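You operate a simulated robot arm through the tools that you are given. There is no shell and no other tool.

You are at the controls of a simulated two-armed robot. One attempt, no reset.

## Task
Pick up the short tube with one hand, pass it to the other hand and put it on the top of the trolley. Set down upright: short tube.

It is judged by the outcome, as a careful person would: the job done as asked, and still so three seconds after it is handed in. It fails if anything else is knocked over, pushed out of place, dropped, spilled or broken.

## Robot
Two 6-joint arms with two-finger parallel grippers on one trunk, on a base that moves. Base frame: it is fixed to the floor where the robot stands at the start and does not move with it; the origin is under the middle of the robot, x ahead of it, y to its left, z up. Units: mm, rad, N and s.
The left shoulder is at the start at [280, 185, 1105], the right one opposite. With the tool pointing down near the work surface each hand reaches from about 560 to 940 mm from the robot's upright axis, wherever it stands, measured 20 degrees to its own side. Places, roughly: top of the trolley [-800, 300, 900]. Payload 1.57 kg a hand.
The tool frame of a hand sits at the grasp point between the pads (the TCP): z along the fingers, y along the line on which they close. The tips reach 30 mm beyond it. The gripper opens to 80 mm. The fingers are 17 mm wide and 12 mm thick; the gripper's body (40 by 82 mm) begins 80 mm behind the TCP.
Orientation is that of the tool frame in the base frame, as a unit quaternion [w, x, y, z]. With the fingers straight down and closing along the base's y, the tool's x points along the base's -x, its y along +y and its z along -z.

## Interface
- The arms move only by the tool move_arm. It takes "left_increments", "right_increments" or both (then of equal length, played together; a hand with none holds still); each is a list of rows, each a list of 6 numbers: the shift along the base's x, y, z in units of 20 mm (1.0 is 20 mm), then the turn, a rotation vector about the base's x, y, z in units of 6 degrees (1.0 is 6 degrees). In form: [[dx, dy, dz, ax, ay, az], ...]. A call has 1 to 20 rows; each row shifts and turns the commanded pose from where the row before left it. "left_claw" and "right_claw" are, for a hand that has rows, the opening, from 0 (shut) to 1 (fully open), set as the call begins (left out, the last holds). A call with a number of a shift or a turn outside -1 to 1 is refused whole. A row lasts 0.2 s, in which the tool goes at most 50 mm and 0.15 rad; a call with a longer step from one row to the next is refused whole, and so is a gripper value outside its range. Where a pose cannot be reached the arm comes as near as it can. A force on the tool above 40 N (or 10 N above the force at the start of the call, whichever is more), or a blocked arm, ends the call early, and 0.2 s more pass. The fingers move at their own pace (about 153 mm/s each) and stop on an object; they squeeze with about 21 N. The grip force told is the motor's: it shows also when the fingers shut on nothing. Time passes only in rows, and 0.2 s behind the last, so rows that do not move let the fingers close. The reply holds the time, the measured pose of the TCP, the force on the tool along the base axes, the opening and the grip force, in the units named above and with some noise, with the torque about the TCP (base axes, N m) and any sound that the robot's microphone picked up.
- Cameras (640 x 400 px; columns grow to the right, rows downward): "scene" is now at [179.8, 77.6, 1537]; the picture's right is [0.97, -0.24, -0.00], its down [-0.20, -0.82, -0.54] and it looks along [0.13, 0.52, -0.84] (base axes); focal length 214 px, centre (320, 200). "left" rides on the left gripper at [72, 7, -122] in its tool frame; the picture's right is [-0.09, 1.00, 0.00], its down [-0.84, -0.08, -0.54] and it looks along [-0.54, -0.05, 0.84] (tool axes); focal length 238 px, centre (320, 200). "right" rides on the right gripper at [72, -7, -122] in its tool frame; the picture's right is [0.09, 1.00, 0.00], its down [-0.84, 0.08, -0.54] and it looks along [-0.54, 0.05, 0.84] (tool axes); focal length 238 px, centre (320, 200). There is no depth. A picture from a camera that has moved, and an enlarged one, comes with that camera's place and axes in the base frame and with its lens. The place of the scene camera against the robot may be out by one fixed shift of up to 18 mm in any direction.
- grab_frame(camera): a new picture of that camera. The clock stands still meanwhile.
- move_column(by): slides the trunk up (or, below 0, down) by that many mm; the arms and the scene camera ride with it, the base frame stays. It gives what a move gives, with no picture.
- roll_base(legs): drives the robot by 1 to 6 legs, each [ahead, turn to the left] in mm and rad, along the robot's own axes; the way and the turn of a leg run together, so that a leg with both is an arc; at most 1500 mm and 3.142 rad a leg. The arms and the cameras ride along, it lands a little off, and it stops where it bumps. It gives what a move gives.
- turn_head(pan, tilt): turns the head with the scene camera to pan (to the left, within 1.501 rad either way) and tilt (down, from -0.506 to 1.204), counted from straight ahead of the robot. It gives what a move gives.
- close_up(camera, box): a new picture of the part [left, top, right, bottom] of that camera's present view, enlarged. The clock stands still meanwhile.
- job_done(): hands the job in; it is judged then, once.

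Places have to be worked out from the pictures, the camera data and where the tool is seen. Open the grippers and draw the arms clear of the work before you hand the job in, unless the task says otherwise.

The tools are called after "Request:" as a command line: name --argument value ..., lists and objects as JSON in quotes. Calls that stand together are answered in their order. move_arm: Moves the arms, as the interface text tells. Its arguments: {"type":"object","properties":{"left_increments":{"type":"array"},"left_claw":{"type":"number"},"right_increments":{"type":"array"},"right_claw":{"type":"number"}},"required":[]} The other tools are called the same way: move_column (by) moves the trunk up or down; roll_base (legs) drives the base; turn_head (pan, tilt) turns the head that bears the scene camera; grab_frame (camera) takes a picture; close_up (camera, box) takes an enlarged picture of a part of a camera's view; job_done () hands the job in.

At the start:

```text
clock: 0.0
left_tcp_pos: [350.7, 515.8, 1222.0]
left_orientation: [0.001, 0.0, 1.0, 0.0]
left_wrist_force: [-1.0, -0.4, 0.0]
left_wrist_torque: [-0.02, 0.01, 0.01]
left_grip_width: 79.9
left_finger_force: 0.1
right_tcp_pos: [605.6, 63.4, 1188.2]
right_orientation: [-0.001, 0.0, 1.0, 0.0]
right_wrist_force: [-0.1, -0.2, 0.3]
right_wrist_torque: [-0.02, 0.0, 0.0]
right_grip_width: 80.1
right_finger_force: 0.1
trunk travel left (down, up): [-800.0, 190.0]
robot x, y, heading: [-0.8, -3.1, -0.002]
head pan, tilt (commanded): [1.33, 1.002]
```

scene: 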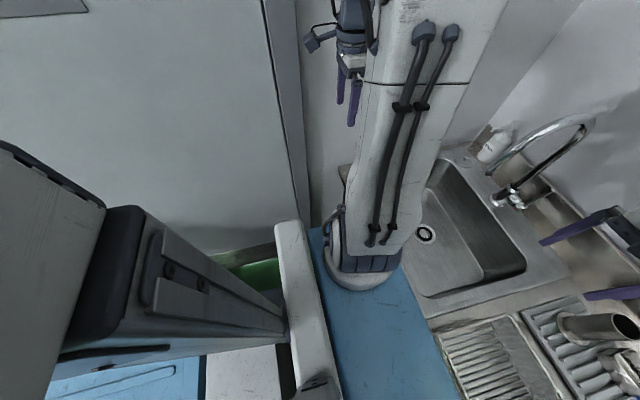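
right: 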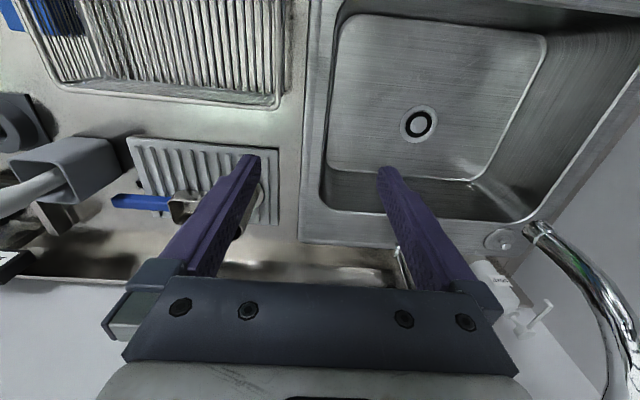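
left: 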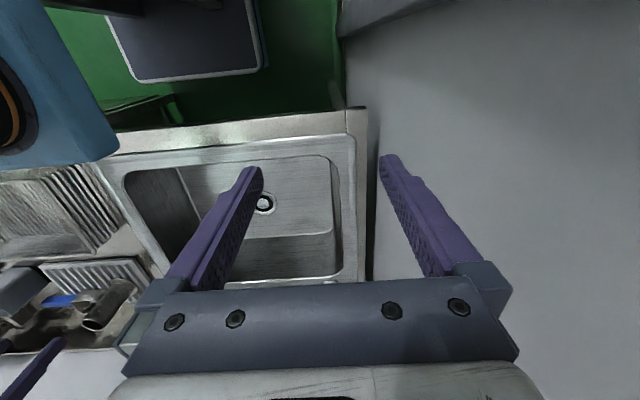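

The scene shows a sink counter ahead and to the left, with several objects near the right hand. I'll turn the head to look straight ahead at the counter and find the short tube.

Request:
turn_head --pan 0.0 --tilt 0.8

Request:
grab_frame --camera "scene"

```text
clock: 1.5
left_tcp_pos: [350.6, 515.9, 1222.0]
left_orientation: [0.0, 0.0, 1.0, 0.0]
left_wrist_force: [0.4, 0.3, 0.0]
left_wrist_torque: [-0.01, -0.01, -0.02]
left_grip_width: 80.2
left_finger_force: 0.1
right_tcp_pos: [606.7, 64.1, 1188.5]
right_orientation: [0.0, 0.001, 1.0, 0.0]
right_wrist_force: [0.0, -0.5, 0.4]
right_wrist_torque: [-0.01, -0.05, 0.0]
right_grip_width: 80.0
right_finger_force: 0.0
trunk travel left (down, up): [-800.0, 190.0]
robot x, y, heading: [-0.4, 1.5, 0.001]
head pan, tilt (commanded): [0.0, 0.799]
```

```text
taken
camera scene: at [243.9, 10.1, 1552.2], right [0.0, -1.0, 0.0], down [-0.72, 0.0, -0.7], along [0.7, 0.0, -0.72], focal length 214 px, centre (320, 200)
```

scene: 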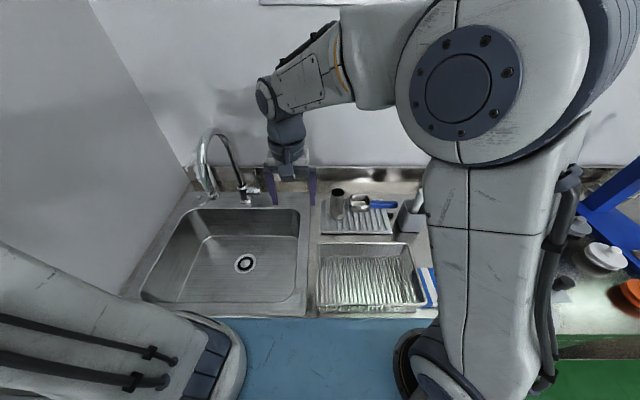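

The counter ahead holds a sink, a rack, a ridged tray with a dark-ended tube, a scoop and more. I'll take close-ups of that area.

Request:
close_up --camera "scene" --box '[300, 170, 440, 320]'

Request:
close_up --camera "right" --box '[0, 60, 320, 300]'

Request:
close_up --camera "left" --box '[0, 200, 260, 400]'

```text
2.67 times, centred on (370, 245) of scene
camera zoom: at [243.9, 10.1, 1552.2], right [0.0, -1.0, 0.0], down [-0.72, 0.0, -0.7], along [0.7, 0.0, -0.72], focal length 572 px, centre (187, 80)
```

zoom: 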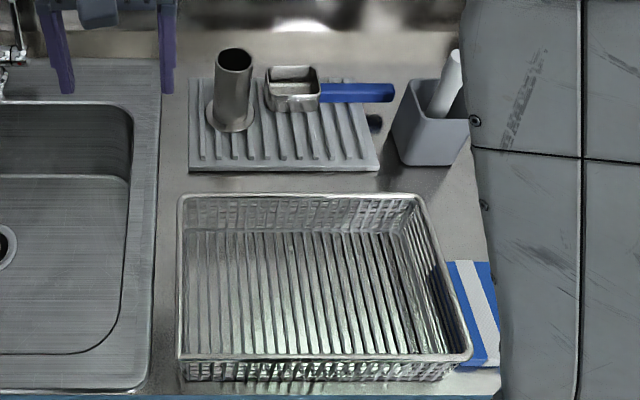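

```text
1.67 times, centred on (160, 180) of right
camera zoom: at [533.4, 56.5, 1309.9], right [-0.09, 1.0, 0.0], down [0.84, 0.08, 0.54], along [0.54, 0.05, -0.84], focal length 397 px, centre (587, 233)
```

zoom: 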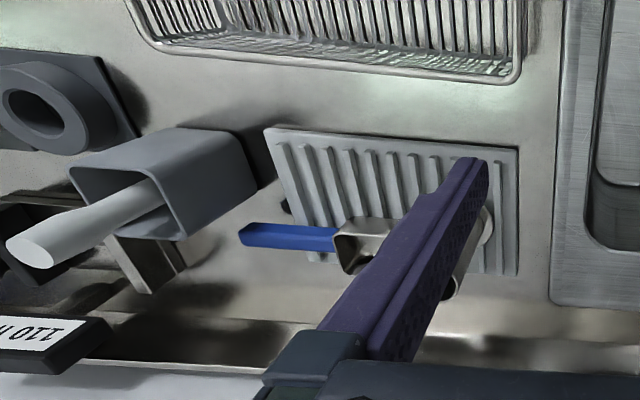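

```text
2.00 times, centred on (130, 300) of left
camera zoom: at [280.6, 522.2, 1342.1], right [0.09, 1.0, 0.0], down [0.84, -0.08, 0.54], along [0.54, -0.05, -0.84], focal length 477 px, centre (700, 0)
```

zoom: 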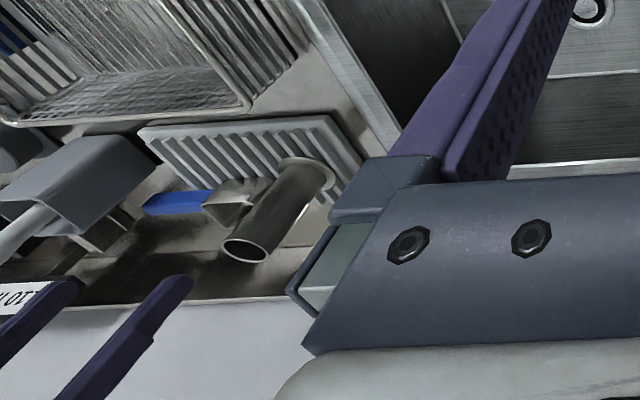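

The flanged tube stands upright on the ridged mat at about (768, -48), from z≈930 up to ≈1050. Before I touch it I'll look to the right and left for other tubes and for room to turn.

Request:
turn_head --pan -0.9 --tilt 0.6

Request:
grab_frame --camera "scene"

Request:
turn_head --pan -1.5 --tilt 0.6

Request:
grab_frame --camera "scene"

Request:
turn_head --pan 1.5 --tilt 0.4

Request:
grab_frame --camera "scene"

```text
clock: 2.7
left_tcp_pos: [351.9, 514.8, 1220.3]
left_orientation: [0.0, 0.0, 1.0, 0.0]
left_wrist_force: [-0.9, -0.6, 0.9]
left_wrist_torque: [-0.03, -0.02, 0.02]
left_grip_width: 79.9
left_finger_force: 0.0
right_tcp_pos: [605.9, 63.9, 1188.6]
right_orientation: [0.0, 0.0, 1.0, 0.0]
right_wrist_force: [-0.5, -0.1, 0.4]
right_wrist_torque: [0.02, 0.0, 0.03]
right_grip_width: 80.0
right_finger_force: 0.1
trunk travel left (down, up): [-800.0, 190.0]
robot x, y, heading: [-0.2, -0.3, 0.004]
head pan, tilt (commanded): [-0.901, 0.6]
```

```text
taken
camera scene: at [218.2, -59.2, 1569.1], right [-0.78, -0.62, 0.0], down [-0.35, 0.44, -0.82], along [0.51, -0.65, -0.57], focal length 214 px, centre (320, 200)
```

scene: 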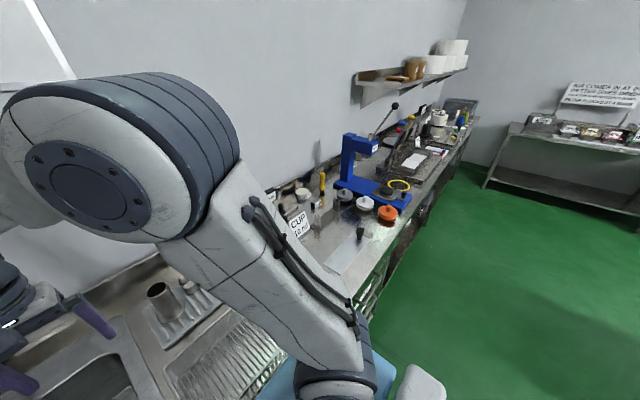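

```text
clock: 3.7
left_tcp_pos: [351.7, 514.4, 1221.0]
left_orientation: [0.0, 0.0, 1.0, 0.001]
left_wrist_force: [-0.1, 0.6, 0.5]
left_wrist_torque: [0.0, 0.01, 0.01]
left_grip_width: 80.3
left_finger_force: 0.0
right_tcp_pos: [606.2, 64.1, 1189.3]
right_orientation: [0.0, 0.0, 1.0, 0.0]
right_wrist_force: [0.2, 0.0, -0.3]
right_wrist_torque: [-0.01, -0.01, 0.03]
right_grip_width: 80.5
right_finger_force: 0.2
trunk travel left (down, up): [-800.0, 190.0]
robot x, y, heading: [0.5, 1.1, -0.001]
head pan, tilt (commanded): [-1.499, 0.6]
```

```text
taken
camera scene: at [169.6, -78.2, 1569.1], right [-1.0, -0.07, 0.0], down [-0.04, 0.56, -0.83], along [0.06, -0.82, -0.56], focal length 214 px, centre (320, 200)
```

scene: 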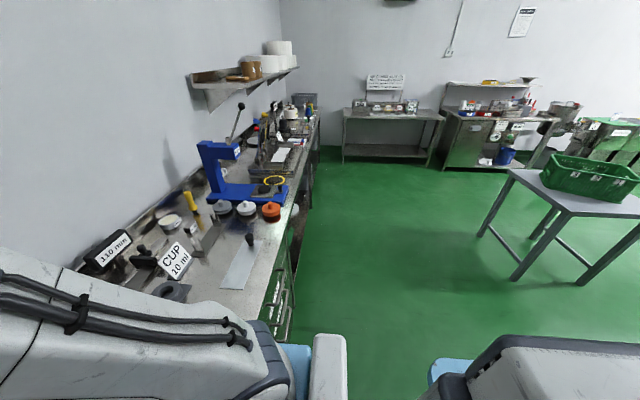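

```text
clock: 6.3
left_tcp_pos: [352.9, 514.4, 1223.0]
left_orientation: [0.0, 0.0, 1.0, 0.0]
left_wrist_force: [0.4, -1.0, -0.8]
left_wrist_torque: [0.01, 0.01, -0.01]
left_grip_width: 79.6
left_finger_force: 0.1
right_tcp_pos: [605.8, 64.3, 1188.2]
right_orientation: [0.001, 0.001, 1.0, 0.0]
right_wrist_force: [-0.4, -0.1, 0.5]
right_wrist_torque: [0.01, 0.02, -0.01]
right_grip_width: 79.9
right_finger_force: 0.0
trunk travel left (down, up): [-800.0, 190.0]
robot x, y, heading: [-2.4, -0.2, -0.005]
head pan, tilt (commanded): [1.499, 0.4]
```

```text
taken
camera scene: at [169.9, 102.4, 1587.3], right [1.0, -0.07, 0.0], down [-0.03, -0.39, -0.92], along [0.07, 0.92, -0.39], focal length 214 px, centre (320, 200)
```

scene: 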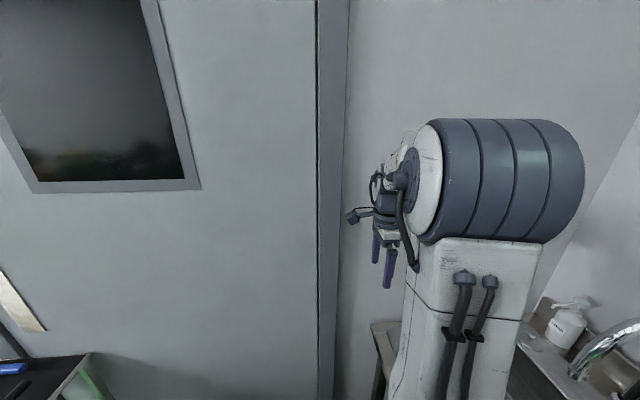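

No other tube stands out. The left wall is close (y≈600), the right side is open floor, and the trolley's dark top shows behind on the left. I'll move the right hand sideways so its camera looks between the fingers at the tube.

Request:
move_arm --right_increments '[[0, -1, 0, 0, 0, 0], [0, -1, 0, 0, 0, 0], [0, -1, 0, 0, 0, 0], [0, -1, 0, 0, 0, 0], [0, -1, 0, 0, 0, 0], [0, -0.6, 0, 0, 0, 0], [0, 0, 0, 0, 0, 0]]' --right_claw 1.0

Request:
grab_frame --camera "right"

Request:
turn_head --pan 0.0 --tilt 0.8

Request:
grab_frame --camera "scene"

```text
clock: 7.9
left_tcp_pos: [351.4, 515.5, 1220.9]
left_orientation: [-0.001, 0.0, 1.0, 0.0]
left_wrist_force: [0.3, 0.2, 0.9]
left_wrist_torque: [0.0, 0.01, 0.02]
left_grip_width: 80.1
left_finger_force: 0.0
right_tcp_pos: [604.0, -49.0, 1188.3]
right_orientation: [0.0, -0.001, 1.0, -0.001]
right_wrist_force: [0.5, 0.2, 0.8]
right_wrist_torque: [0.03, 0.0, 0.02]
right_grip_width: 79.9
right_finger_force: 0.0
trunk travel left (down, up): [-800.0, 190.0]
robot x, y, heading: [-0.8, 1.3, -0.004]
head pan, tilt (commanded): [1.499, 0.4]
```

```text
taken
camera right: at [531.8, -56.7, 1310.1], right [-0.09, 1.0, 0.0], down [0.84, 0.08, 0.54], along [0.54, 0.05, -0.84], focal length 238 px, centre (320, 200)
```

right: 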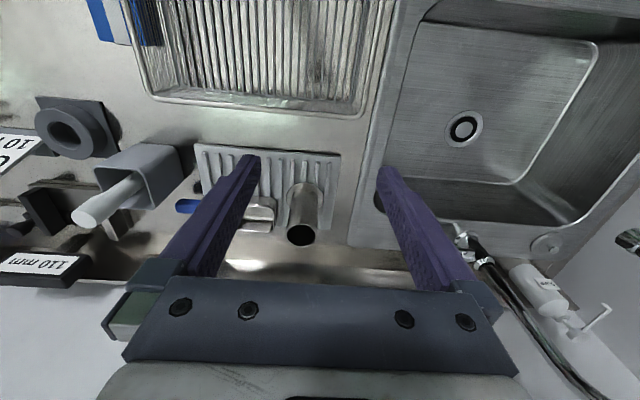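

```text
clock: 9.5
left_tcp_pos: [351.4, 514.7, 1221.3]
left_orientation: [0.0, 0.0, 1.0, 0.0]
left_wrist_force: [-0.6, -0.5, -0.3]
left_wrist_torque: [0.01, 0.01, 0.03]
left_grip_width: 79.9
left_finger_force: 0.2
right_tcp_pos: [603.7, -47.8, 1188.1]
right_orientation: [0.0, 0.0, 1.0, -0.001]
right_wrist_force: [-0.2, 0.3, 0.2]
right_wrist_torque: [-0.01, 0.04, 0.0]
right_grip_width: 80.3
right_finger_force: 0.1
trunk travel left (down, up): [-800.0, 190.0]
robot x, y, heading: [0.8, -1.2, 0.002]
head pan, tilt (commanded): [0.0, 0.799]
```

```text
taken
camera scene: at [243.9, 10.0, 1552.2], right [0.0, -1.0, 0.0], down [-0.72, 0.0, -0.7], along [0.7, 0.0, -0.72], focal length 214 px, centre (320, 200)
```

scene: 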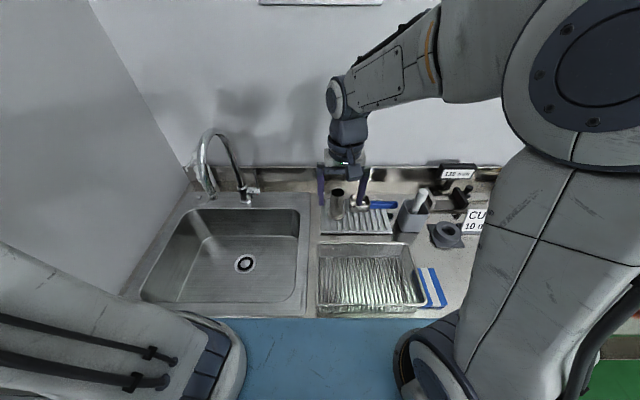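

The tube now shows clearly between the fingers. I'll enlarge it to measure its top and flange.

Request:
close_up --camera "right" --box '[180, 130, 380, 260]'

Request:
close_up --camera "scene" --box '[300, 160, 420, 240]'

Request:
close_up --camera "left" --box '[0, 230, 200, 360]'

```text
3.08 times, centred on (280, 195) of right
camera zoom: at [531.9, -56.4, 1310.1], right [-0.09, 1.0, 0.0], down [0.84, 0.08, 0.54], along [0.54, 0.05, -0.84], focal length 733 px, centre (443, 215)
```

zoom: 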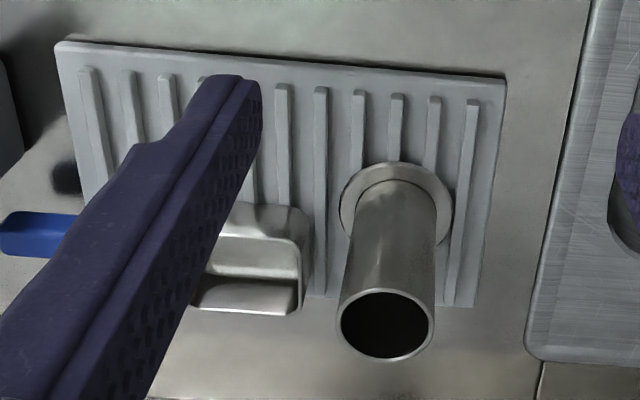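

```text
5.00 times, centred on (360, 200) of scene
camera zoom: at [243.9, 10.0, 1552.2], right [0.0, -1.0, 0.0], down [-0.72, 0.0, -0.7], along [0.7, 0.0, -0.72], focal length 1072 px, centre (120, 200)
```

zoom: 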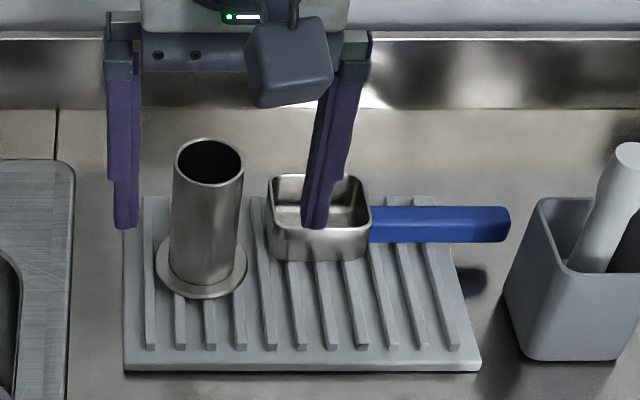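

```text
3.08 times, centred on (100, 295) of left
camera zoom: at [280.6, 522.2, 1342.1], right [0.09, 1.0, 0.0], down [0.84, -0.08, 0.54], along [0.54, -0.05, -0.84], focal length 733 px, centre (997, -92)
```

zoom: 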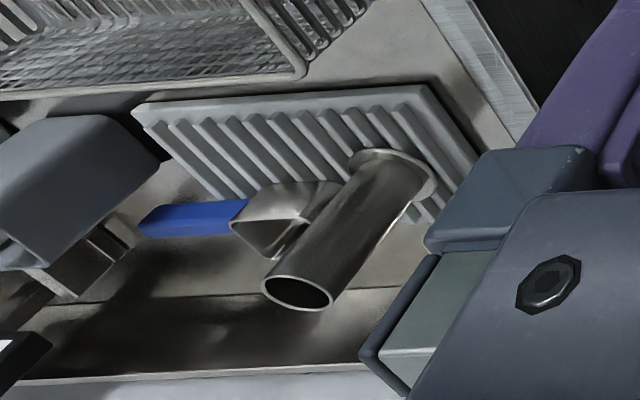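

Triangulating with both wrist cameras puts the tube axis at (781, -62), rim at z≈1030, flange at ≈920, tube Ø≈49, flange Ø≈71. I'll move the right hand above it at its present height and check before going down.

Request:
move_arm --right_increments '[[1, -0.1, 0, 0, 0, 0], [1, -0.1, 0, 0, 0, 0], [1, -0.1, 0, 0, 0, 0], [1, -0.1, 0, 0, 0, 0], [1, -0.1, 0, 0, 0, 0], [1, -0.1, 0, 0, 0, 0], [1, -0.1, 0, 0, 0, 0], [1, 0, 0, 0, 0, 0], [0.85, 0, 0, 0, 0, 0], [0, 0, 0, 0, 0, 0]]' --right_claw 1.0

Request:
grab_frame --camera "right"

Request:
grab_frame --camera "scene"

Request:
grab_frame --camera "left"

```text
clock: 11.7
left_tcp_pos: [351.1, 515.1, 1220.9]
left_orientation: [0.0, 0.0, 1.0, -0.001]
left_wrist_force: [0.0, 0.7, -0.2]
left_wrist_torque: [0.03, 0.0, -0.01]
left_grip_width: 79.8
left_finger_force: 0.1
right_tcp_pos: [784.0, -60.5, 1187.2]
right_orientation: [0.0, 0.0, 1.0, 0.0]
right_wrist_force: [0.2, 0.4, 1.0]
right_wrist_torque: [0.01, -0.02, 0.01]
right_grip_width: 80.0
right_finger_force: 0.1
trunk travel left (down, up): [-800.0, 190.0]
robot x, y, heading: [-0.6, -1.4, -0.005]
head pan, tilt (commanded): [0.0, 0.799]
```

```text
taken
camera right: at [711.1, -69.1, 1309.1], right [-0.09, 1.0, 0.0], down [0.84, 0.08, 0.54], along [0.54, 0.05, -0.84], focal length 238 px, centre (320, 200)
```

right: 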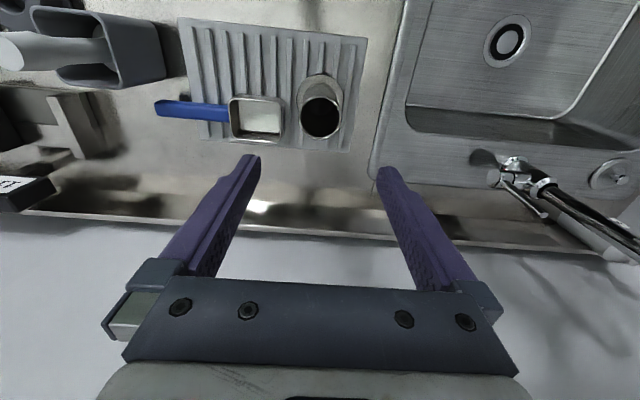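

```text
taken
camera scene: at [244.1, 10.0, 1552.2], right [0.0, -1.0, 0.0], down [-0.72, 0.0, -0.7], along [0.7, 0.0, -0.72], focal length 214 px, centre (320, 200)
```

scene: 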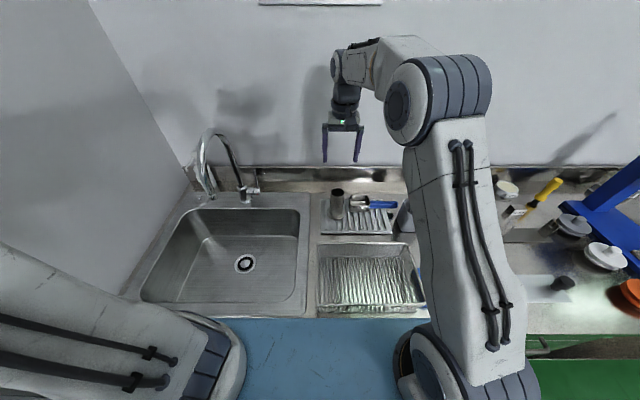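

```text
taken
camera left: at [280.8, 522.2, 1342.1], right [0.09, 1.0, 0.0], down [0.84, -0.08, 0.54], along [0.54, -0.05, -0.84], focal length 238 px, centre (320, 200)
```

left: 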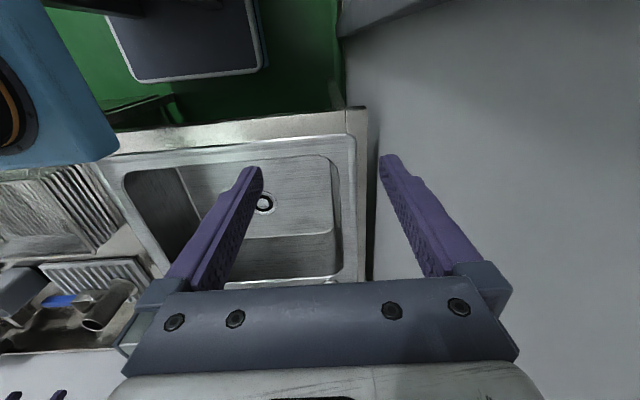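

The new view gives the tube axis at about (779, -62), which matches. I'll lower to just above the rim and check that the tube is centred between the fingers.

Request:
move_arm --right_increments '[[-0.2, -0.05, -1, 0, 0, 0], [0, 0, -1, 0, 0, 0], [0, 0, -1, 0, 0, 0], [0, 0, -1, 0, 0, 0], [0, 0, -1, 0, 0, 0], [0, 0, -0.6, 0, 0, 0], [0, 0, 0, 0, 0, 0]]' --right_claw 1.0

Request:
grab_frame --camera "right"

Request:
close_up --camera "scene" --box '[300, 130, 420, 240]'

```text
clock: 13.3
left_tcp_pos: [352.7, 516.0, 1222.3]
left_orientation: [0.0, 0.0, 1.0, 0.0]
left_wrist_force: [0.3, 0.1, 0.2]
left_wrist_torque: [0.04, 0.0, 0.0]
left_grip_width: 80.0
left_finger_force: 0.1
right_tcp_pos: [778.3, -62.1, 1076.5]
right_orientation: [0.0, 0.0, 1.0, 0.0]
right_wrist_force: [-0.4, 0.7, 0.3]
right_wrist_torque: [-0.01, -0.03, 0.05]
right_grip_width: 79.7
right_finger_force: 0.1
trunk travel left (down, up): [-800.0, 190.0]
robot x, y, heading: [4.3, 2.1, -0.001]
head pan, tilt (commanded): [0.0, 0.799]
```

```text
taken
camera right: at [707.1, -70.1, 1197.7], right [-0.09, 1.0, 0.0], down [0.84, 0.08, 0.54], along [0.54, 0.05, -0.84], focal length 238 px, centre (320, 200)
```

right: 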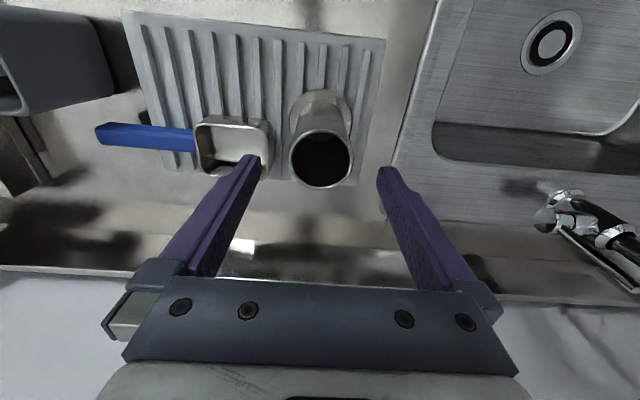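

```text
3.64 times, centred on (360, 185) of scene
camera zoom: at [243.9, 10.0, 1552.2], right [0.0, -1.0, 0.0], down [-0.72, 0.0, -0.7], along [0.7, 0.0, -0.72], focal length 780 px, centre (174, 254)
```

zoom: 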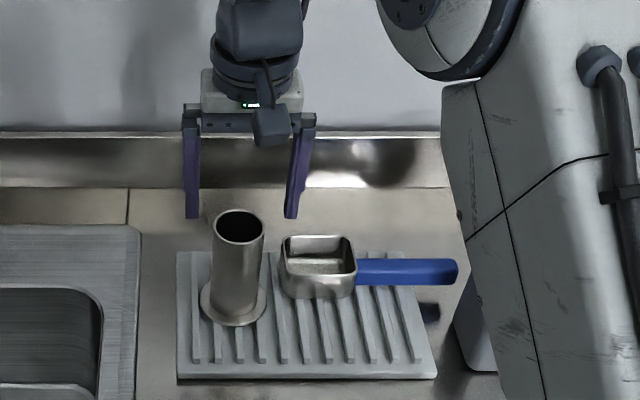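

The rim is centred at about (778, -62.5), and the hand is at (778, -62). I'll descend 58 mm so the pads grip the top 40 mm of the tube.

Request:
move_arm --right_increments '[[0, 0, -0.8, 0, 0, 0], [0, 0, -0.8, 0, 0, 0], [0, 0, -0.7, 0, 0, 0], [0, 0, -0.6, 0, 0, 0], [0, 0, 0, 0, 0, 0]]' --right_claw 1.0

Request:
grab_frame --camera "right"

Request:
close_up --camera "scene" --box '[300, 130, 420, 240]'

```text
clock: 14.5
left_tcp_pos: [352.3, 514.6, 1220.8]
left_orientation: [-0.001, 0.001, 1.0, 0.0]
left_wrist_force: [-0.8, 0.3, 0.0]
left_wrist_torque: [0.01, 0.0, 0.02]
left_grip_width: 80.3
left_finger_force: 0.1
right_tcp_pos: [778.6, -62.7, 1017.9]
right_orientation: [0.001, 0.0, 1.0, 0.0]
right_wrist_force: [-0.4, 0.1, -0.2]
right_wrist_torque: [0.0, -0.01, -0.01]
right_grip_width: 79.7
right_finger_force: 0.2
trunk travel left (down, up): [-800.0, 190.0]
robot x, y, heading: [2.5, 1.3, 0.003]
head pan, tilt (commanded): [0.0, 0.799]
```

```text
taken
camera right: at [706.5, -70.1, 1139.9], right [-0.09, 1.0, 0.0], down [0.84, 0.08, 0.54], along [0.54, 0.05, -0.84], focal length 238 px, centre (320, 200)
```

right: 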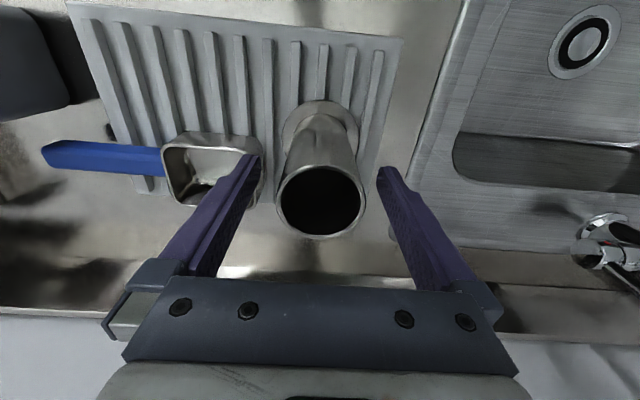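

```text
3.64 times, centred on (360, 185) of scene
camera zoom: at [244.0, 10.0, 1552.2], right [0.0, -1.0, 0.0], down [-0.72, 0.0, -0.7], along [0.7, 0.0, -0.72], focal length 780 px, centre (174, 254)
```

zoom: 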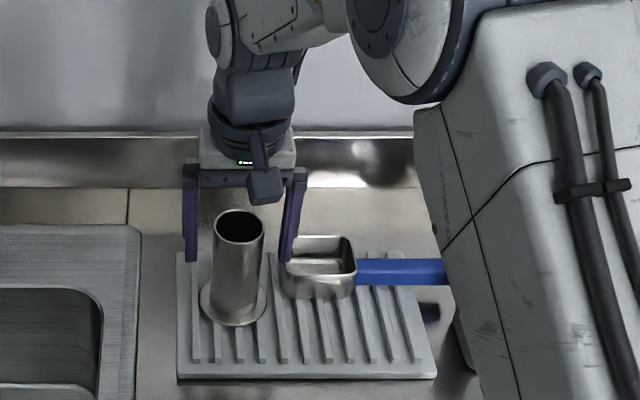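

The tube is centred between the fingers and they sit beside its upper part, clear of the scoop. Closing the right gripper.

Request:
move_arm --right_increments '[[0, 0, 0, 0, 0, 0], [0, 0, 0, 0, 0, 0], [0, 0, 0, 0, 0, 0], [0, 0, 0, 0, 0, 0]]' --right_claw 0.0

Request:
grab_frame --camera "right"

Request:
close_up --camera "scene" --box '[300, 130, 420, 240]'

```text
clock: 15.5
left_tcp_pos: [351.4, 515.7, 1220.7]
left_orientation: [0.001, 0.0, 1.0, 0.0]
left_wrist_force: [-0.3, -0.6, -1.1]
left_wrist_torque: [0.03, -0.01, -0.02]
left_grip_width: 80.0
left_finger_force: 0.1
right_tcp_pos: [778.5, -62.3, 1018.1]
right_orientation: [0.0, 0.0, 1.0, 0.0]
right_wrist_force: [-0.1, 1.0, -0.4]
right_wrist_torque: [0.08, -0.03, 0.04]
right_grip_width: 49.5
right_finger_force: 20.7
trunk travel left (down, up): [-800.0, 190.0]
robot x, y, heading: [-2.3, 2.2, 0.003]
head pan, tilt (commanded): [0.0, 0.799]
```

```text
taken
camera right: at [706.5, -70.1, 1140.1], right [-0.09, 1.0, 0.0], down [0.84, 0.08, 0.54], along [0.54, 0.05, -0.84], focal length 238 px, centre (320, 200)
```

right: 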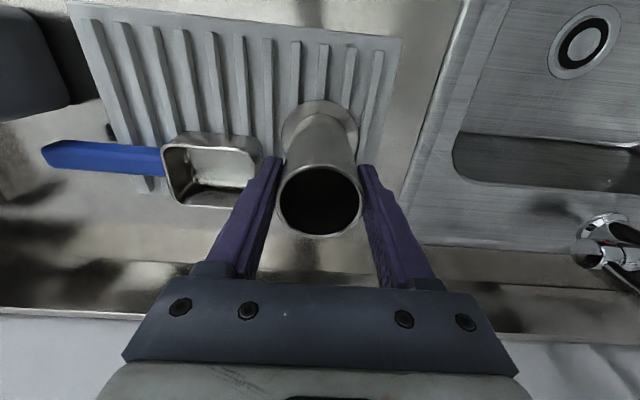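

```text
3.64 times, centred on (360, 185) of scene
camera zoom: at [243.9, 10.0, 1552.2], right [0.0, -1.0, 0.0], down [-0.72, 0.0, -0.7], along [0.7, 0.0, -0.72], focal length 780 px, centre (174, 254)
```

zoom: 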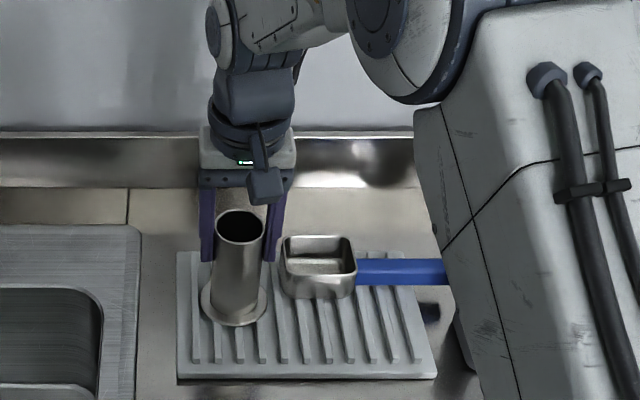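

Gripped at 49.5 mm with 20.7 N, and the tube is still upright. Lifting straight up.

Request:
move_arm --right_increments '[[0, 0, 0.3, 0, 0, 0], [0, 0, 0.5, 0, 0, 0], [0, 0, 0.8, 0, 0, 0], [0, 0, 1, 0, 0, 0], [0, 0, 1, 0, 0, 0], [0, 0, 1, 0, 0, 0], [0, 0, 1, 0, 0, 0], [0, 0, 1, 0, 0, 0], [0, 0, 1, 0, 0, 0], [0, 0, 1, 0, 0, 0], [0, 0, 0.4, 0, 0, 0], [0, 0, 0, 0, 0, 0]]' --right_claw 0.0

Request:
close_up --camera "scene" --box '[280, 60, 440, 240]'

Request:
grab_frame --camera "right"

```text
clock: 18.1
left_tcp_pos: [352.2, 514.3, 1221.0]
left_orientation: [0.0, 0.0, 1.0, 0.001]
left_wrist_force: [0.2, -0.1, -0.1]
left_wrist_torque: [0.01, -0.01, 0.02]
left_grip_width: 80.0
left_finger_force: 0.1
right_tcp_pos: [778.3, -61.2, 1199.4]
right_orientation: [0.0, 0.0, 1.0, 0.0]
right_wrist_force: [0.1, -0.4, -2.4]
right_wrist_torque: [-0.01, 0.01, -0.01]
right_grip_width: 49.4
right_finger_force: 21.3
trunk travel left (down, up): [-800.0, 190.0]
robot x, y, heading: [1.1, 4.4, 0.002]
head pan, tilt (commanded): [0.0, 0.799]
```

```text
2.22 times, centred on (360, 150) of scene
camera zoom: at [244.0, 10.0, 1552.2], right [0.0, -1.0, 0.0], down [-0.72, 0.0, -0.7], along [0.7, 0.0, -0.72], focal length 477 px, centre (231, 311)
```

zoom: 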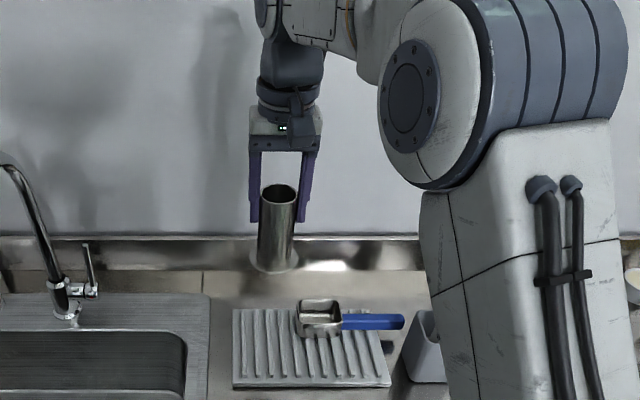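

```text
taken
camera right: at [706.7, -69.6, 1320.8], right [-0.09, 1.0, 0.0], down [0.84, 0.08, 0.54], along [0.54, 0.05, -0.84], focal length 238 px, centre (320, 200)
```

right: 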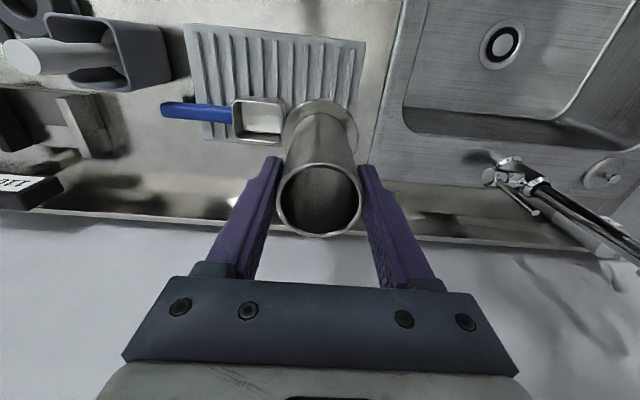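

The tube is held upright at z≈1200, weighing about 2.4 N, and the mat and scoop haven't moved. I'll pull the hand back toward the robot before turning.

Request:
move_arm --right_increments '[[-0.5, 0, 0, 0, 0, 0], [-1, 0, 0, 0, 0, 0], [-1, 0, 0, 0, 0, 0], [-1, 0, 0, 0, 0, 0], [-1, 0, 0, 0, 0, 0], [-1, 0, 0, 0, 0, 0], [-1, 0, 0, 0, 0, 0], [-0.5, 0, 0, 0, 0, 0], [0, 0, 0, 0, 0, 0]]' --right_claw 0.0

Request:
turn_head --pan -0.6 --tilt 1.1

Request:
grab_frame --camera "scene"

Request:
turn_head --pan -1.5 --tilt 1.0

Request:
grab_frame --camera "scene"

```text
clock: 20.1
left_tcp_pos: [352.5, 515.1, 1221.3]
left_orientation: [0.0, 0.0, 1.0, 0.0]
left_wrist_force: [0.6, 0.2, 1.0]
left_wrist_torque: [-0.02, 0.02, 0.01]
left_grip_width: 80.1
left_finger_force: 0.1
right_tcp_pos: [637.8, -63.3, 1198.8]
right_orientation: [0.0, 0.001, 1.0, -0.001]
right_wrist_force: [-0.3, 0.2, -2.1]
right_wrist_torque: [0.0, 0.0, -0.03]
right_grip_width: 49.5
right_finger_force: 20.6
trunk travel left (down, up): [-800.0, 190.0]
robot x, y, heading: [-4.3, -1.8, 0.002]
head pan, tilt (commanded): [0.0, 0.799]
```

```text
clock: 21.1
left_tcp_pos: [351.4, 515.6, 1220.8]
left_orientation: [0.0, 0.0, 1.0, 0.0]
left_wrist_force: [0.0, 0.0, 0.9]
left_wrist_torque: [0.0, -0.04, 0.01]
left_grip_width: 80.0
left_finger_force: 0.0
right_tcp_pos: [637.7, -62.8, 1198.7]
right_orientation: [0.0, 0.0, 1.0, 0.0]
right_wrist_force: [-0.1, -0.3, -2.2]
right_wrist_torque: [-0.04, -0.03, -0.02]
right_grip_width: 49.6
right_finger_force: 21.3
trunk travel left (down, up): [-800.0, 190.0]
robot x, y, heading: [4.3, -0.9, 0.002]
head pan, tilt (commanded): [-0.6, 1.1]
```

```text
taken
camera scene: at [215.4, -25.7, 1530.5], right [-0.56, -0.83, 0.0], down [-0.74, 0.5, -0.45], along [0.38, -0.26, -0.89], focal length 214 px, centre (320, 200)
```

scene: 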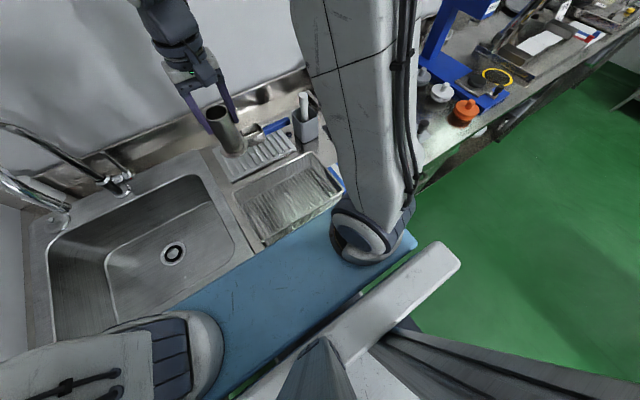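

```text
clock: 22.3
left_tcp_pos: [351.3, 514.7, 1221.0]
left_orientation: [0.0, 0.0, 1.0, 0.0]
left_wrist_force: [0.7, -0.7, 0.0]
left_wrist_torque: [0.03, -0.02, -0.03]
left_grip_width: 80.0
left_finger_force: 0.0
right_tcp_pos: [637.6, -62.2, 1198.0]
right_orientation: [-0.001, 0.0, 1.0, 0.001]
right_wrist_force: [-0.4, -0.1, -1.3]
right_wrist_torque: [-0.03, -0.02, 0.0]
right_grip_width: 49.5
right_finger_force: 20.9
trunk travel left (down, up): [-800.0, 190.0]
robot x, y, heading: [-1.5, -4.7, -0.0]
head pan, tilt (commanded): [-1.499, 1.0]
```

```text
taken
camera scene: at [168.3, -59.5, 1537.0], right [-1.0, -0.07, 0.0], down [-0.06, 0.84, -0.54], along [0.04, -0.54, -0.84], focal length 214 px, centre (320, 200)
```

scene: 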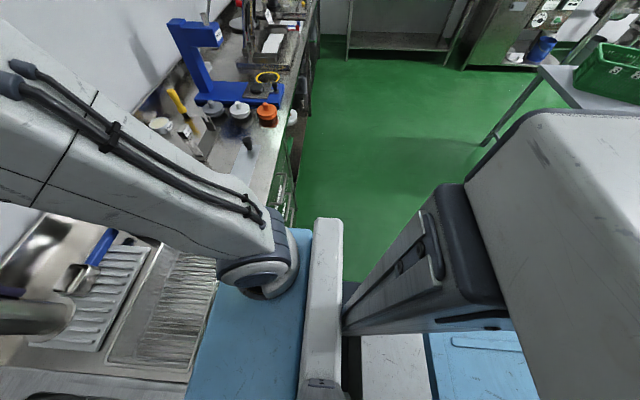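

The tube is held steady. Before turning I need to know how far the robot's own body reaches and how close the trolley is, so I'll look left with the head tilted down.

Request:
turn_head --pan 1.5 --tilt 1.0

Request:
grab_frame --camera "scene"

Request:
turn_head --pan 1.5 --tilt 0.5

Request:
close_up --camera "scene" --box '[0, 200, 320, 400]'

Request:
turn_head --pan 0.0 --tilt 1.2

Request:
grab_frame --camera "scene"

```text
clock: 24.9
left_tcp_pos: [351.8, 516.2, 1221.3]
left_orientation: [0.0, 0.0, 1.0, 0.0]
left_wrist_force: [0.5, -0.1, -0.5]
left_wrist_torque: [-0.02, -0.01, 0.0]
left_grip_width: 79.9
left_finger_force: 0.0
right_tcp_pos: [637.8, -63.4, 1196.8]
right_orientation: [-0.001, -0.001, 1.0, 0.0]
right_wrist_force: [0.0, -0.5, -2.1]
right_wrist_torque: [-0.02, -0.05, -0.02]
right_grip_width: 49.4
right_finger_force: 21.0
trunk travel left (down, up): [-800.0, 190.0]
robot x, y, heading: [-0.2, -3.0, 0.001]
head pan, tilt (commanded): [1.499, 1.0]
```

```text
taken
camera scene: at [168.3, 79.4, 1537.0], right [1.0, -0.07, 0.0], down [-0.06, -0.84, -0.54], along [0.04, 0.54, -0.84], focal length 214 px, centre (320, 200)
```

scene: 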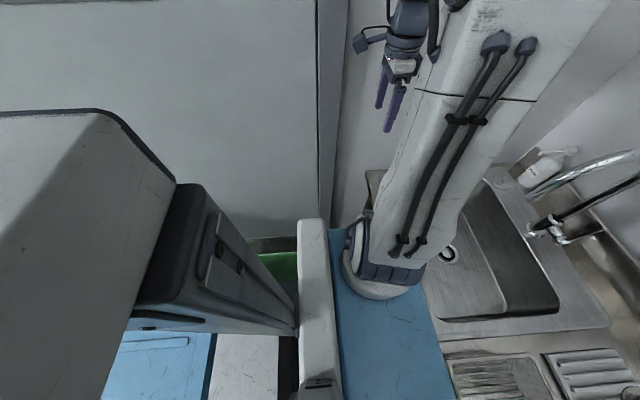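

```text
clock: 25.8
left_tcp_pos: [351.5, 515.6, 1220.2]
left_orientation: [0.0, 0.0, 1.0, 0.0]
left_wrist_force: [-0.7, 1.3, 0.5]
left_wrist_torque: [0.01, -0.02, -0.02]
left_grip_width: 79.9
left_finger_force: 0.0
right_tcp_pos: [637.8, -63.4, 1197.1]
right_orientation: [-0.001, 0.0, 1.0, -0.001]
right_wrist_force: [0.0, 0.3, -2.8]
right_wrist_torque: [0.04, 0.04, 0.0]
right_grip_width: 49.6
right_finger_force: 20.7
trunk travel left (down, up): [-800.0, 190.0]
robot x, y, heading: [-0.9, 1.7, -0.0]
head pan, tilt (commanded): [1.499, 0.499]
```

```text
2.00 times, centred on (160, 300) of scene
camera zoom: at [169.8, 100.7, 1578.1], right [1.0, -0.07, 0.0], down [-0.03, -0.48, -0.88], along [0.06, 0.88, -0.48], focal length 429 px, centre (640, 0)
```

zoom: 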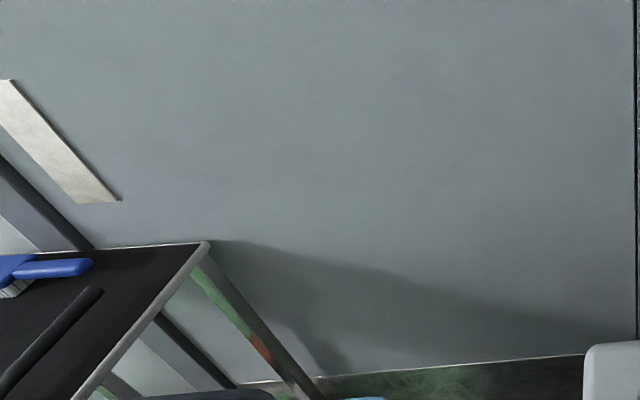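

```text
clock: 27.4
left_tcp_pos: [351.9, 515.5, 1221.7]
left_orientation: [0.0, 0.0, 1.0, 0.0]
left_wrist_force: [1.0, 1.0, 0.6]
left_wrist_torque: [0.01, 0.02, -0.01]
left_grip_width: 80.2
left_finger_force: 0.0
right_tcp_pos: [637.6, -64.3, 1197.4]
right_orientation: [0.0, 0.0, 1.0, 0.0]
right_wrist_force: [0.8, 1.1, -1.9]
right_wrist_torque: [0.03, -0.01, 0.0]
right_grip_width: 49.3
right_finger_force: 21.2
trunk travel left (down, up): [-800.0, 190.0]
robot x, y, heading: [0.5, 0.0, 0.002]
head pan, tilt (commanded): [0.0, 1.201]
```

```text
taken
camera scene: at [219.2, 10.0, 1524.5], right [0.0, -1.0, 0.0], down [-0.93, 0.0, -0.36], along [0.36, 0.0, -0.93], focal length 214 px, centre (320, 200)
```

scene: 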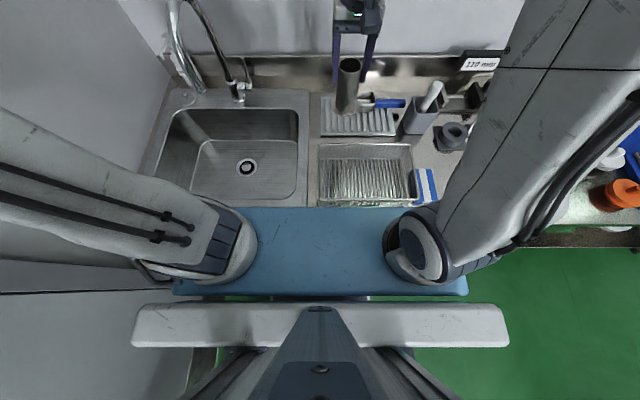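

The robot's shoulder plate and cross bar stay within about 500 mm of its axis. The base corner clears the counter front only narrowly, so I'll back up about 35 mm before turning right toward the open floor.

Request:
roll_base --legs '[[-35, 0]]'

Request:
roll_base --legs '[[0, -0.5]]'

Request:
grab_frame --camera "scene"

```text
clock: 28.3
left_tcp_pos: [316.0, 514.8, 1220.8]
left_orientation: [0.0, 0.0, 1.0, 0.0]
left_wrist_force: [0.3, -0.4, -0.4]
left_wrist_torque: [0.01, 0.04, 0.01]
left_grip_width: 80.0
left_finger_force: 0.1
right_tcp_pos: [603.7, -62.9, 1197.4]
right_orientation: [0.0, 0.001, 1.0, 0.0]
right_wrist_force: [0.0, 0.5, -3.2]
right_wrist_torque: [0.03, 0.02, -0.04]
right_grip_width: 49.8
right_finger_force: 21.2
trunk travel left (down, up): [-800.0, 190.0]
robot x, y, heading: [-33.9, -3.9, -0.002]
head pan, tilt (commanded): [0.0, 1.201]
```

```text
clock: 30.1
left_tcp_pos: [516.6, 289.6, 1220.4]
left_orientation: [0.0, 0.243, 0.97, 0.0]
left_wrist_force: [0.0, -0.5, -0.1]
left_wrist_torque: [0.01, -0.01, 0.01]
left_grip_width: 80.2
left_finger_force: 0.1
right_tcp_pos: [497.4, -357.1, 1197.9]
right_orientation: [0.001, 0.242, 0.97, 0.001]
right_wrist_force: [0.4, 0.6, -2.1]
right_wrist_torque: [0.03, -0.02, 0.02]
right_grip_width: 49.5
right_finger_force: 20.4
trunk travel left (down, up): [-800.0, 190.0]
robot x, y, heading: [-36.5, 0.8, -0.49]
head pan, tilt (commanded): [0.0, 1.201]
```

```text
taken
camera scene: at [158.0, -92.1, 1524.4], right [-0.47, -0.88, 0.0], down [-0.82, 0.44, -0.36], along [0.32, -0.17, -0.93], focal length 214 px, centre (320, 200)
```

scene: 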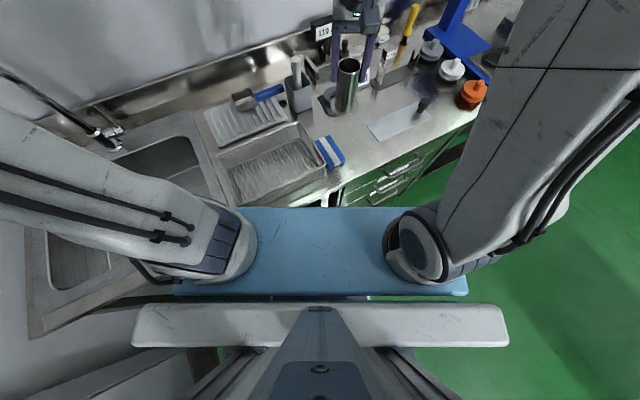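

The first part of the turn was free of contact. I'll continue turning right in steps.

Request:
roll_base --legs '[[0, -0.55]]'

Request:
roll_base --legs '[[0, -0.53]]'

Request:
turn_head --pan 0.0 --tilt 0.6

Request:
grab_frame --camera "scene"

Request:
turn_head --pan -1.5 --tilt 0.7

Request:
grab_frame --camera "scene"

```text
clock: 32.0
left_tcp_pos: [587.4, -46.2, 1221.8]
left_orientation: [0.001, 0.499, 0.867, 0.001]
left_wrist_force: [0.2, -1.5, 0.2]
left_wrist_torque: [0.01, 0.01, 0.07]
left_grip_width: 80.1
left_finger_force: 0.1
right_tcp_pos: [229.7, -583.8, 1198.2]
right_orientation: [0.0, 0.499, 0.866, -0.001]
right_wrist_force: [0.9, -0.4, -2.1]
right_wrist_torque: [0.02, 0.01, -0.01]
right_grip_width: 49.7
right_finger_force: 20.8
trunk travel left (down, up): [-800.0, 190.0]
robot x, y, heading: [-36.9, 1.5, -1.049]
head pan, tilt (commanded): [0.0, 1.201]
```

```text
clock: 33.9
left_tcp_pos: [478.1, -353.7, 1221.2]
left_orientation: [0.0, 0.708, 0.706, 0.001]
left_wrist_force: [0.9, 0.2, 0.7]
left_wrist_torque: [0.0, 0.03, -0.02]
left_grip_width: 80.0
left_finger_force: 0.1
right_tcp_pos: [-99.7, -638.2, 1198.3]
right_orientation: [0.001, 0.709, 0.705, 0.0]
right_wrist_force: [-1.5, -0.3, -2.4]
right_wrist_torque: [-0.02, 0.03, 0.01]
right_grip_width: 49.5
right_finger_force: 20.9
trunk travel left (down, up): [-800.0, 190.0]
robot x, y, heading: [-34.9, -2.5, -1.581]
head pan, tilt (commanded): [0.0, 1.201]
```

```text
clock: 34.9
left_tcp_pos: [478.3, -354.3, 1220.5]
left_orientation: [-0.001, 0.708, 0.706, 0.0]
left_wrist_force: [-0.4, -0.2, 1.0]
left_wrist_torque: [0.01, 0.01, -0.05]
left_grip_width: 79.9
left_finger_force: 0.0
right_tcp_pos: [-100.9, -638.0, 1198.1]
right_orientation: [0.0, 0.709, 0.706, 0.001]
right_wrist_force: [-0.7, -0.3, -1.9]
right_wrist_torque: [-0.03, 0.04, -0.01]
right_grip_width: 49.3
right_finger_force: 20.9
trunk travel left (down, up): [-800.0, 190.0]
robot x, y, heading: [-38.0, -0.5, -1.576]
head pan, tilt (commanded): [0.0, 0.6]
```

```text
taken
camera scene: at [-34.3, -238.7, 1569.0], right [-1.0, 0.01, 0.0], down [0.0, 0.57, -0.82], along [-0.01, -0.82, -0.57], focal length 214 px, centre (320, 200)
```

scene: 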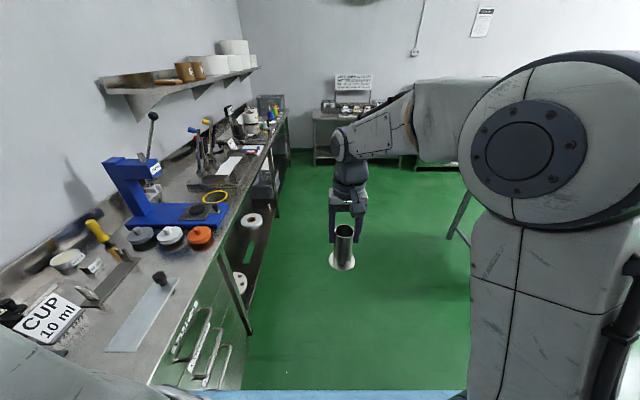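

```text
clock: 36.5
left_tcp_pos: [478.0, -354.1, 1222.0]
left_orientation: [-0.001, 0.709, 0.706, 0.0]
left_wrist_force: [0.0, 0.7, -0.2]
left_wrist_torque: [-0.01, -0.02, 0.02]
left_grip_width: 80.2
left_finger_force: 0.1
right_tcp_pos: [-101.2, -638.2, 1197.1]
right_orientation: [0.0, 0.709, 0.705, -0.001]
right_wrist_force: [0.3, 0.3, -1.8]
right_wrist_torque: [0.0, 0.06, -0.03]
right_grip_width: 49.2
right_finger_force: 20.6
trunk travel left (down, up): [-800.0, 190.0]
robot x, y, heading: [-34.9, 2.7, -1.576]
head pan, tilt (commanded): [-1.499, 0.7]
```

```text
taken
camera scene: at [-118.4, -155.8, 1560.4], right [-0.06, 1.0, 0.0], down [0.64, 0.04, -0.77], along [-0.76, -0.05, -0.64], focal length 214 px, centre (320, 200)
```

scene: 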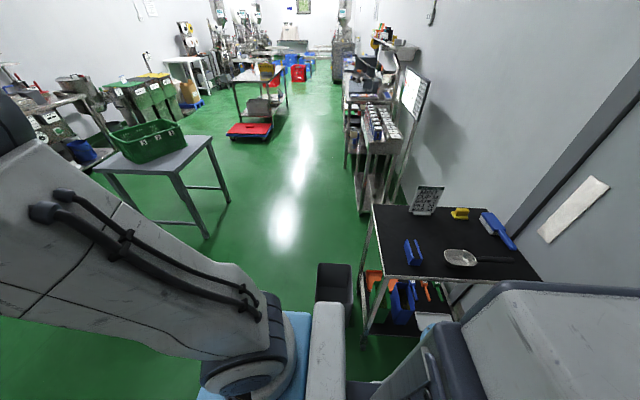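

The open room is ahead, and the trolley shows behind to the right with a black top and several items on it. I'll enlarge the trolley top to find a clear spot.

Request:
close_up --camera "scene" --box '[340, 170, 560, 310]'

Request:
close_up --camera "scene" --box '[280, 240, 480, 400]'

```text
2.86 times, centred on (450, 240) of scene
camera zoom: at [-118.4, -155.8, 1560.4], right [-0.06, 1.0, 0.0], down [0.64, 0.04, -0.77], along [-0.76, -0.05, -0.64], focal length 613 px, centre (-51, 86)
```

zoom: 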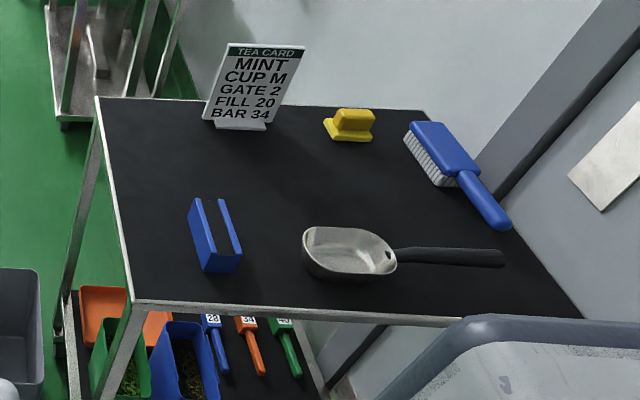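

```text
2.50 times, centred on (380, 320) of scene
camera zoom: at [-118.4, -155.8, 1560.4], right [-0.06, 1.0, 0.0], down [0.64, 0.04, -0.77], along [-0.76, -0.05, -0.64], focal length 536 px, centre (170, -100)
```

zoom: 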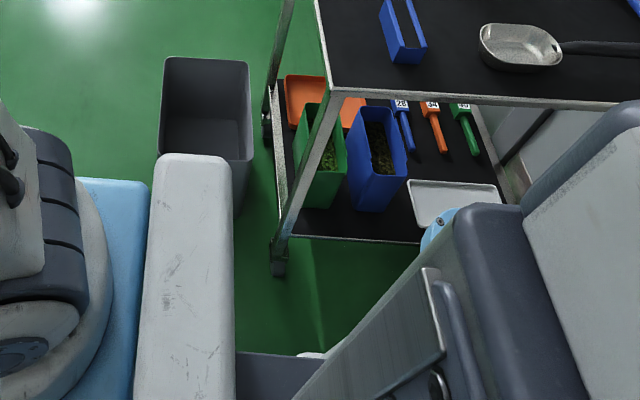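

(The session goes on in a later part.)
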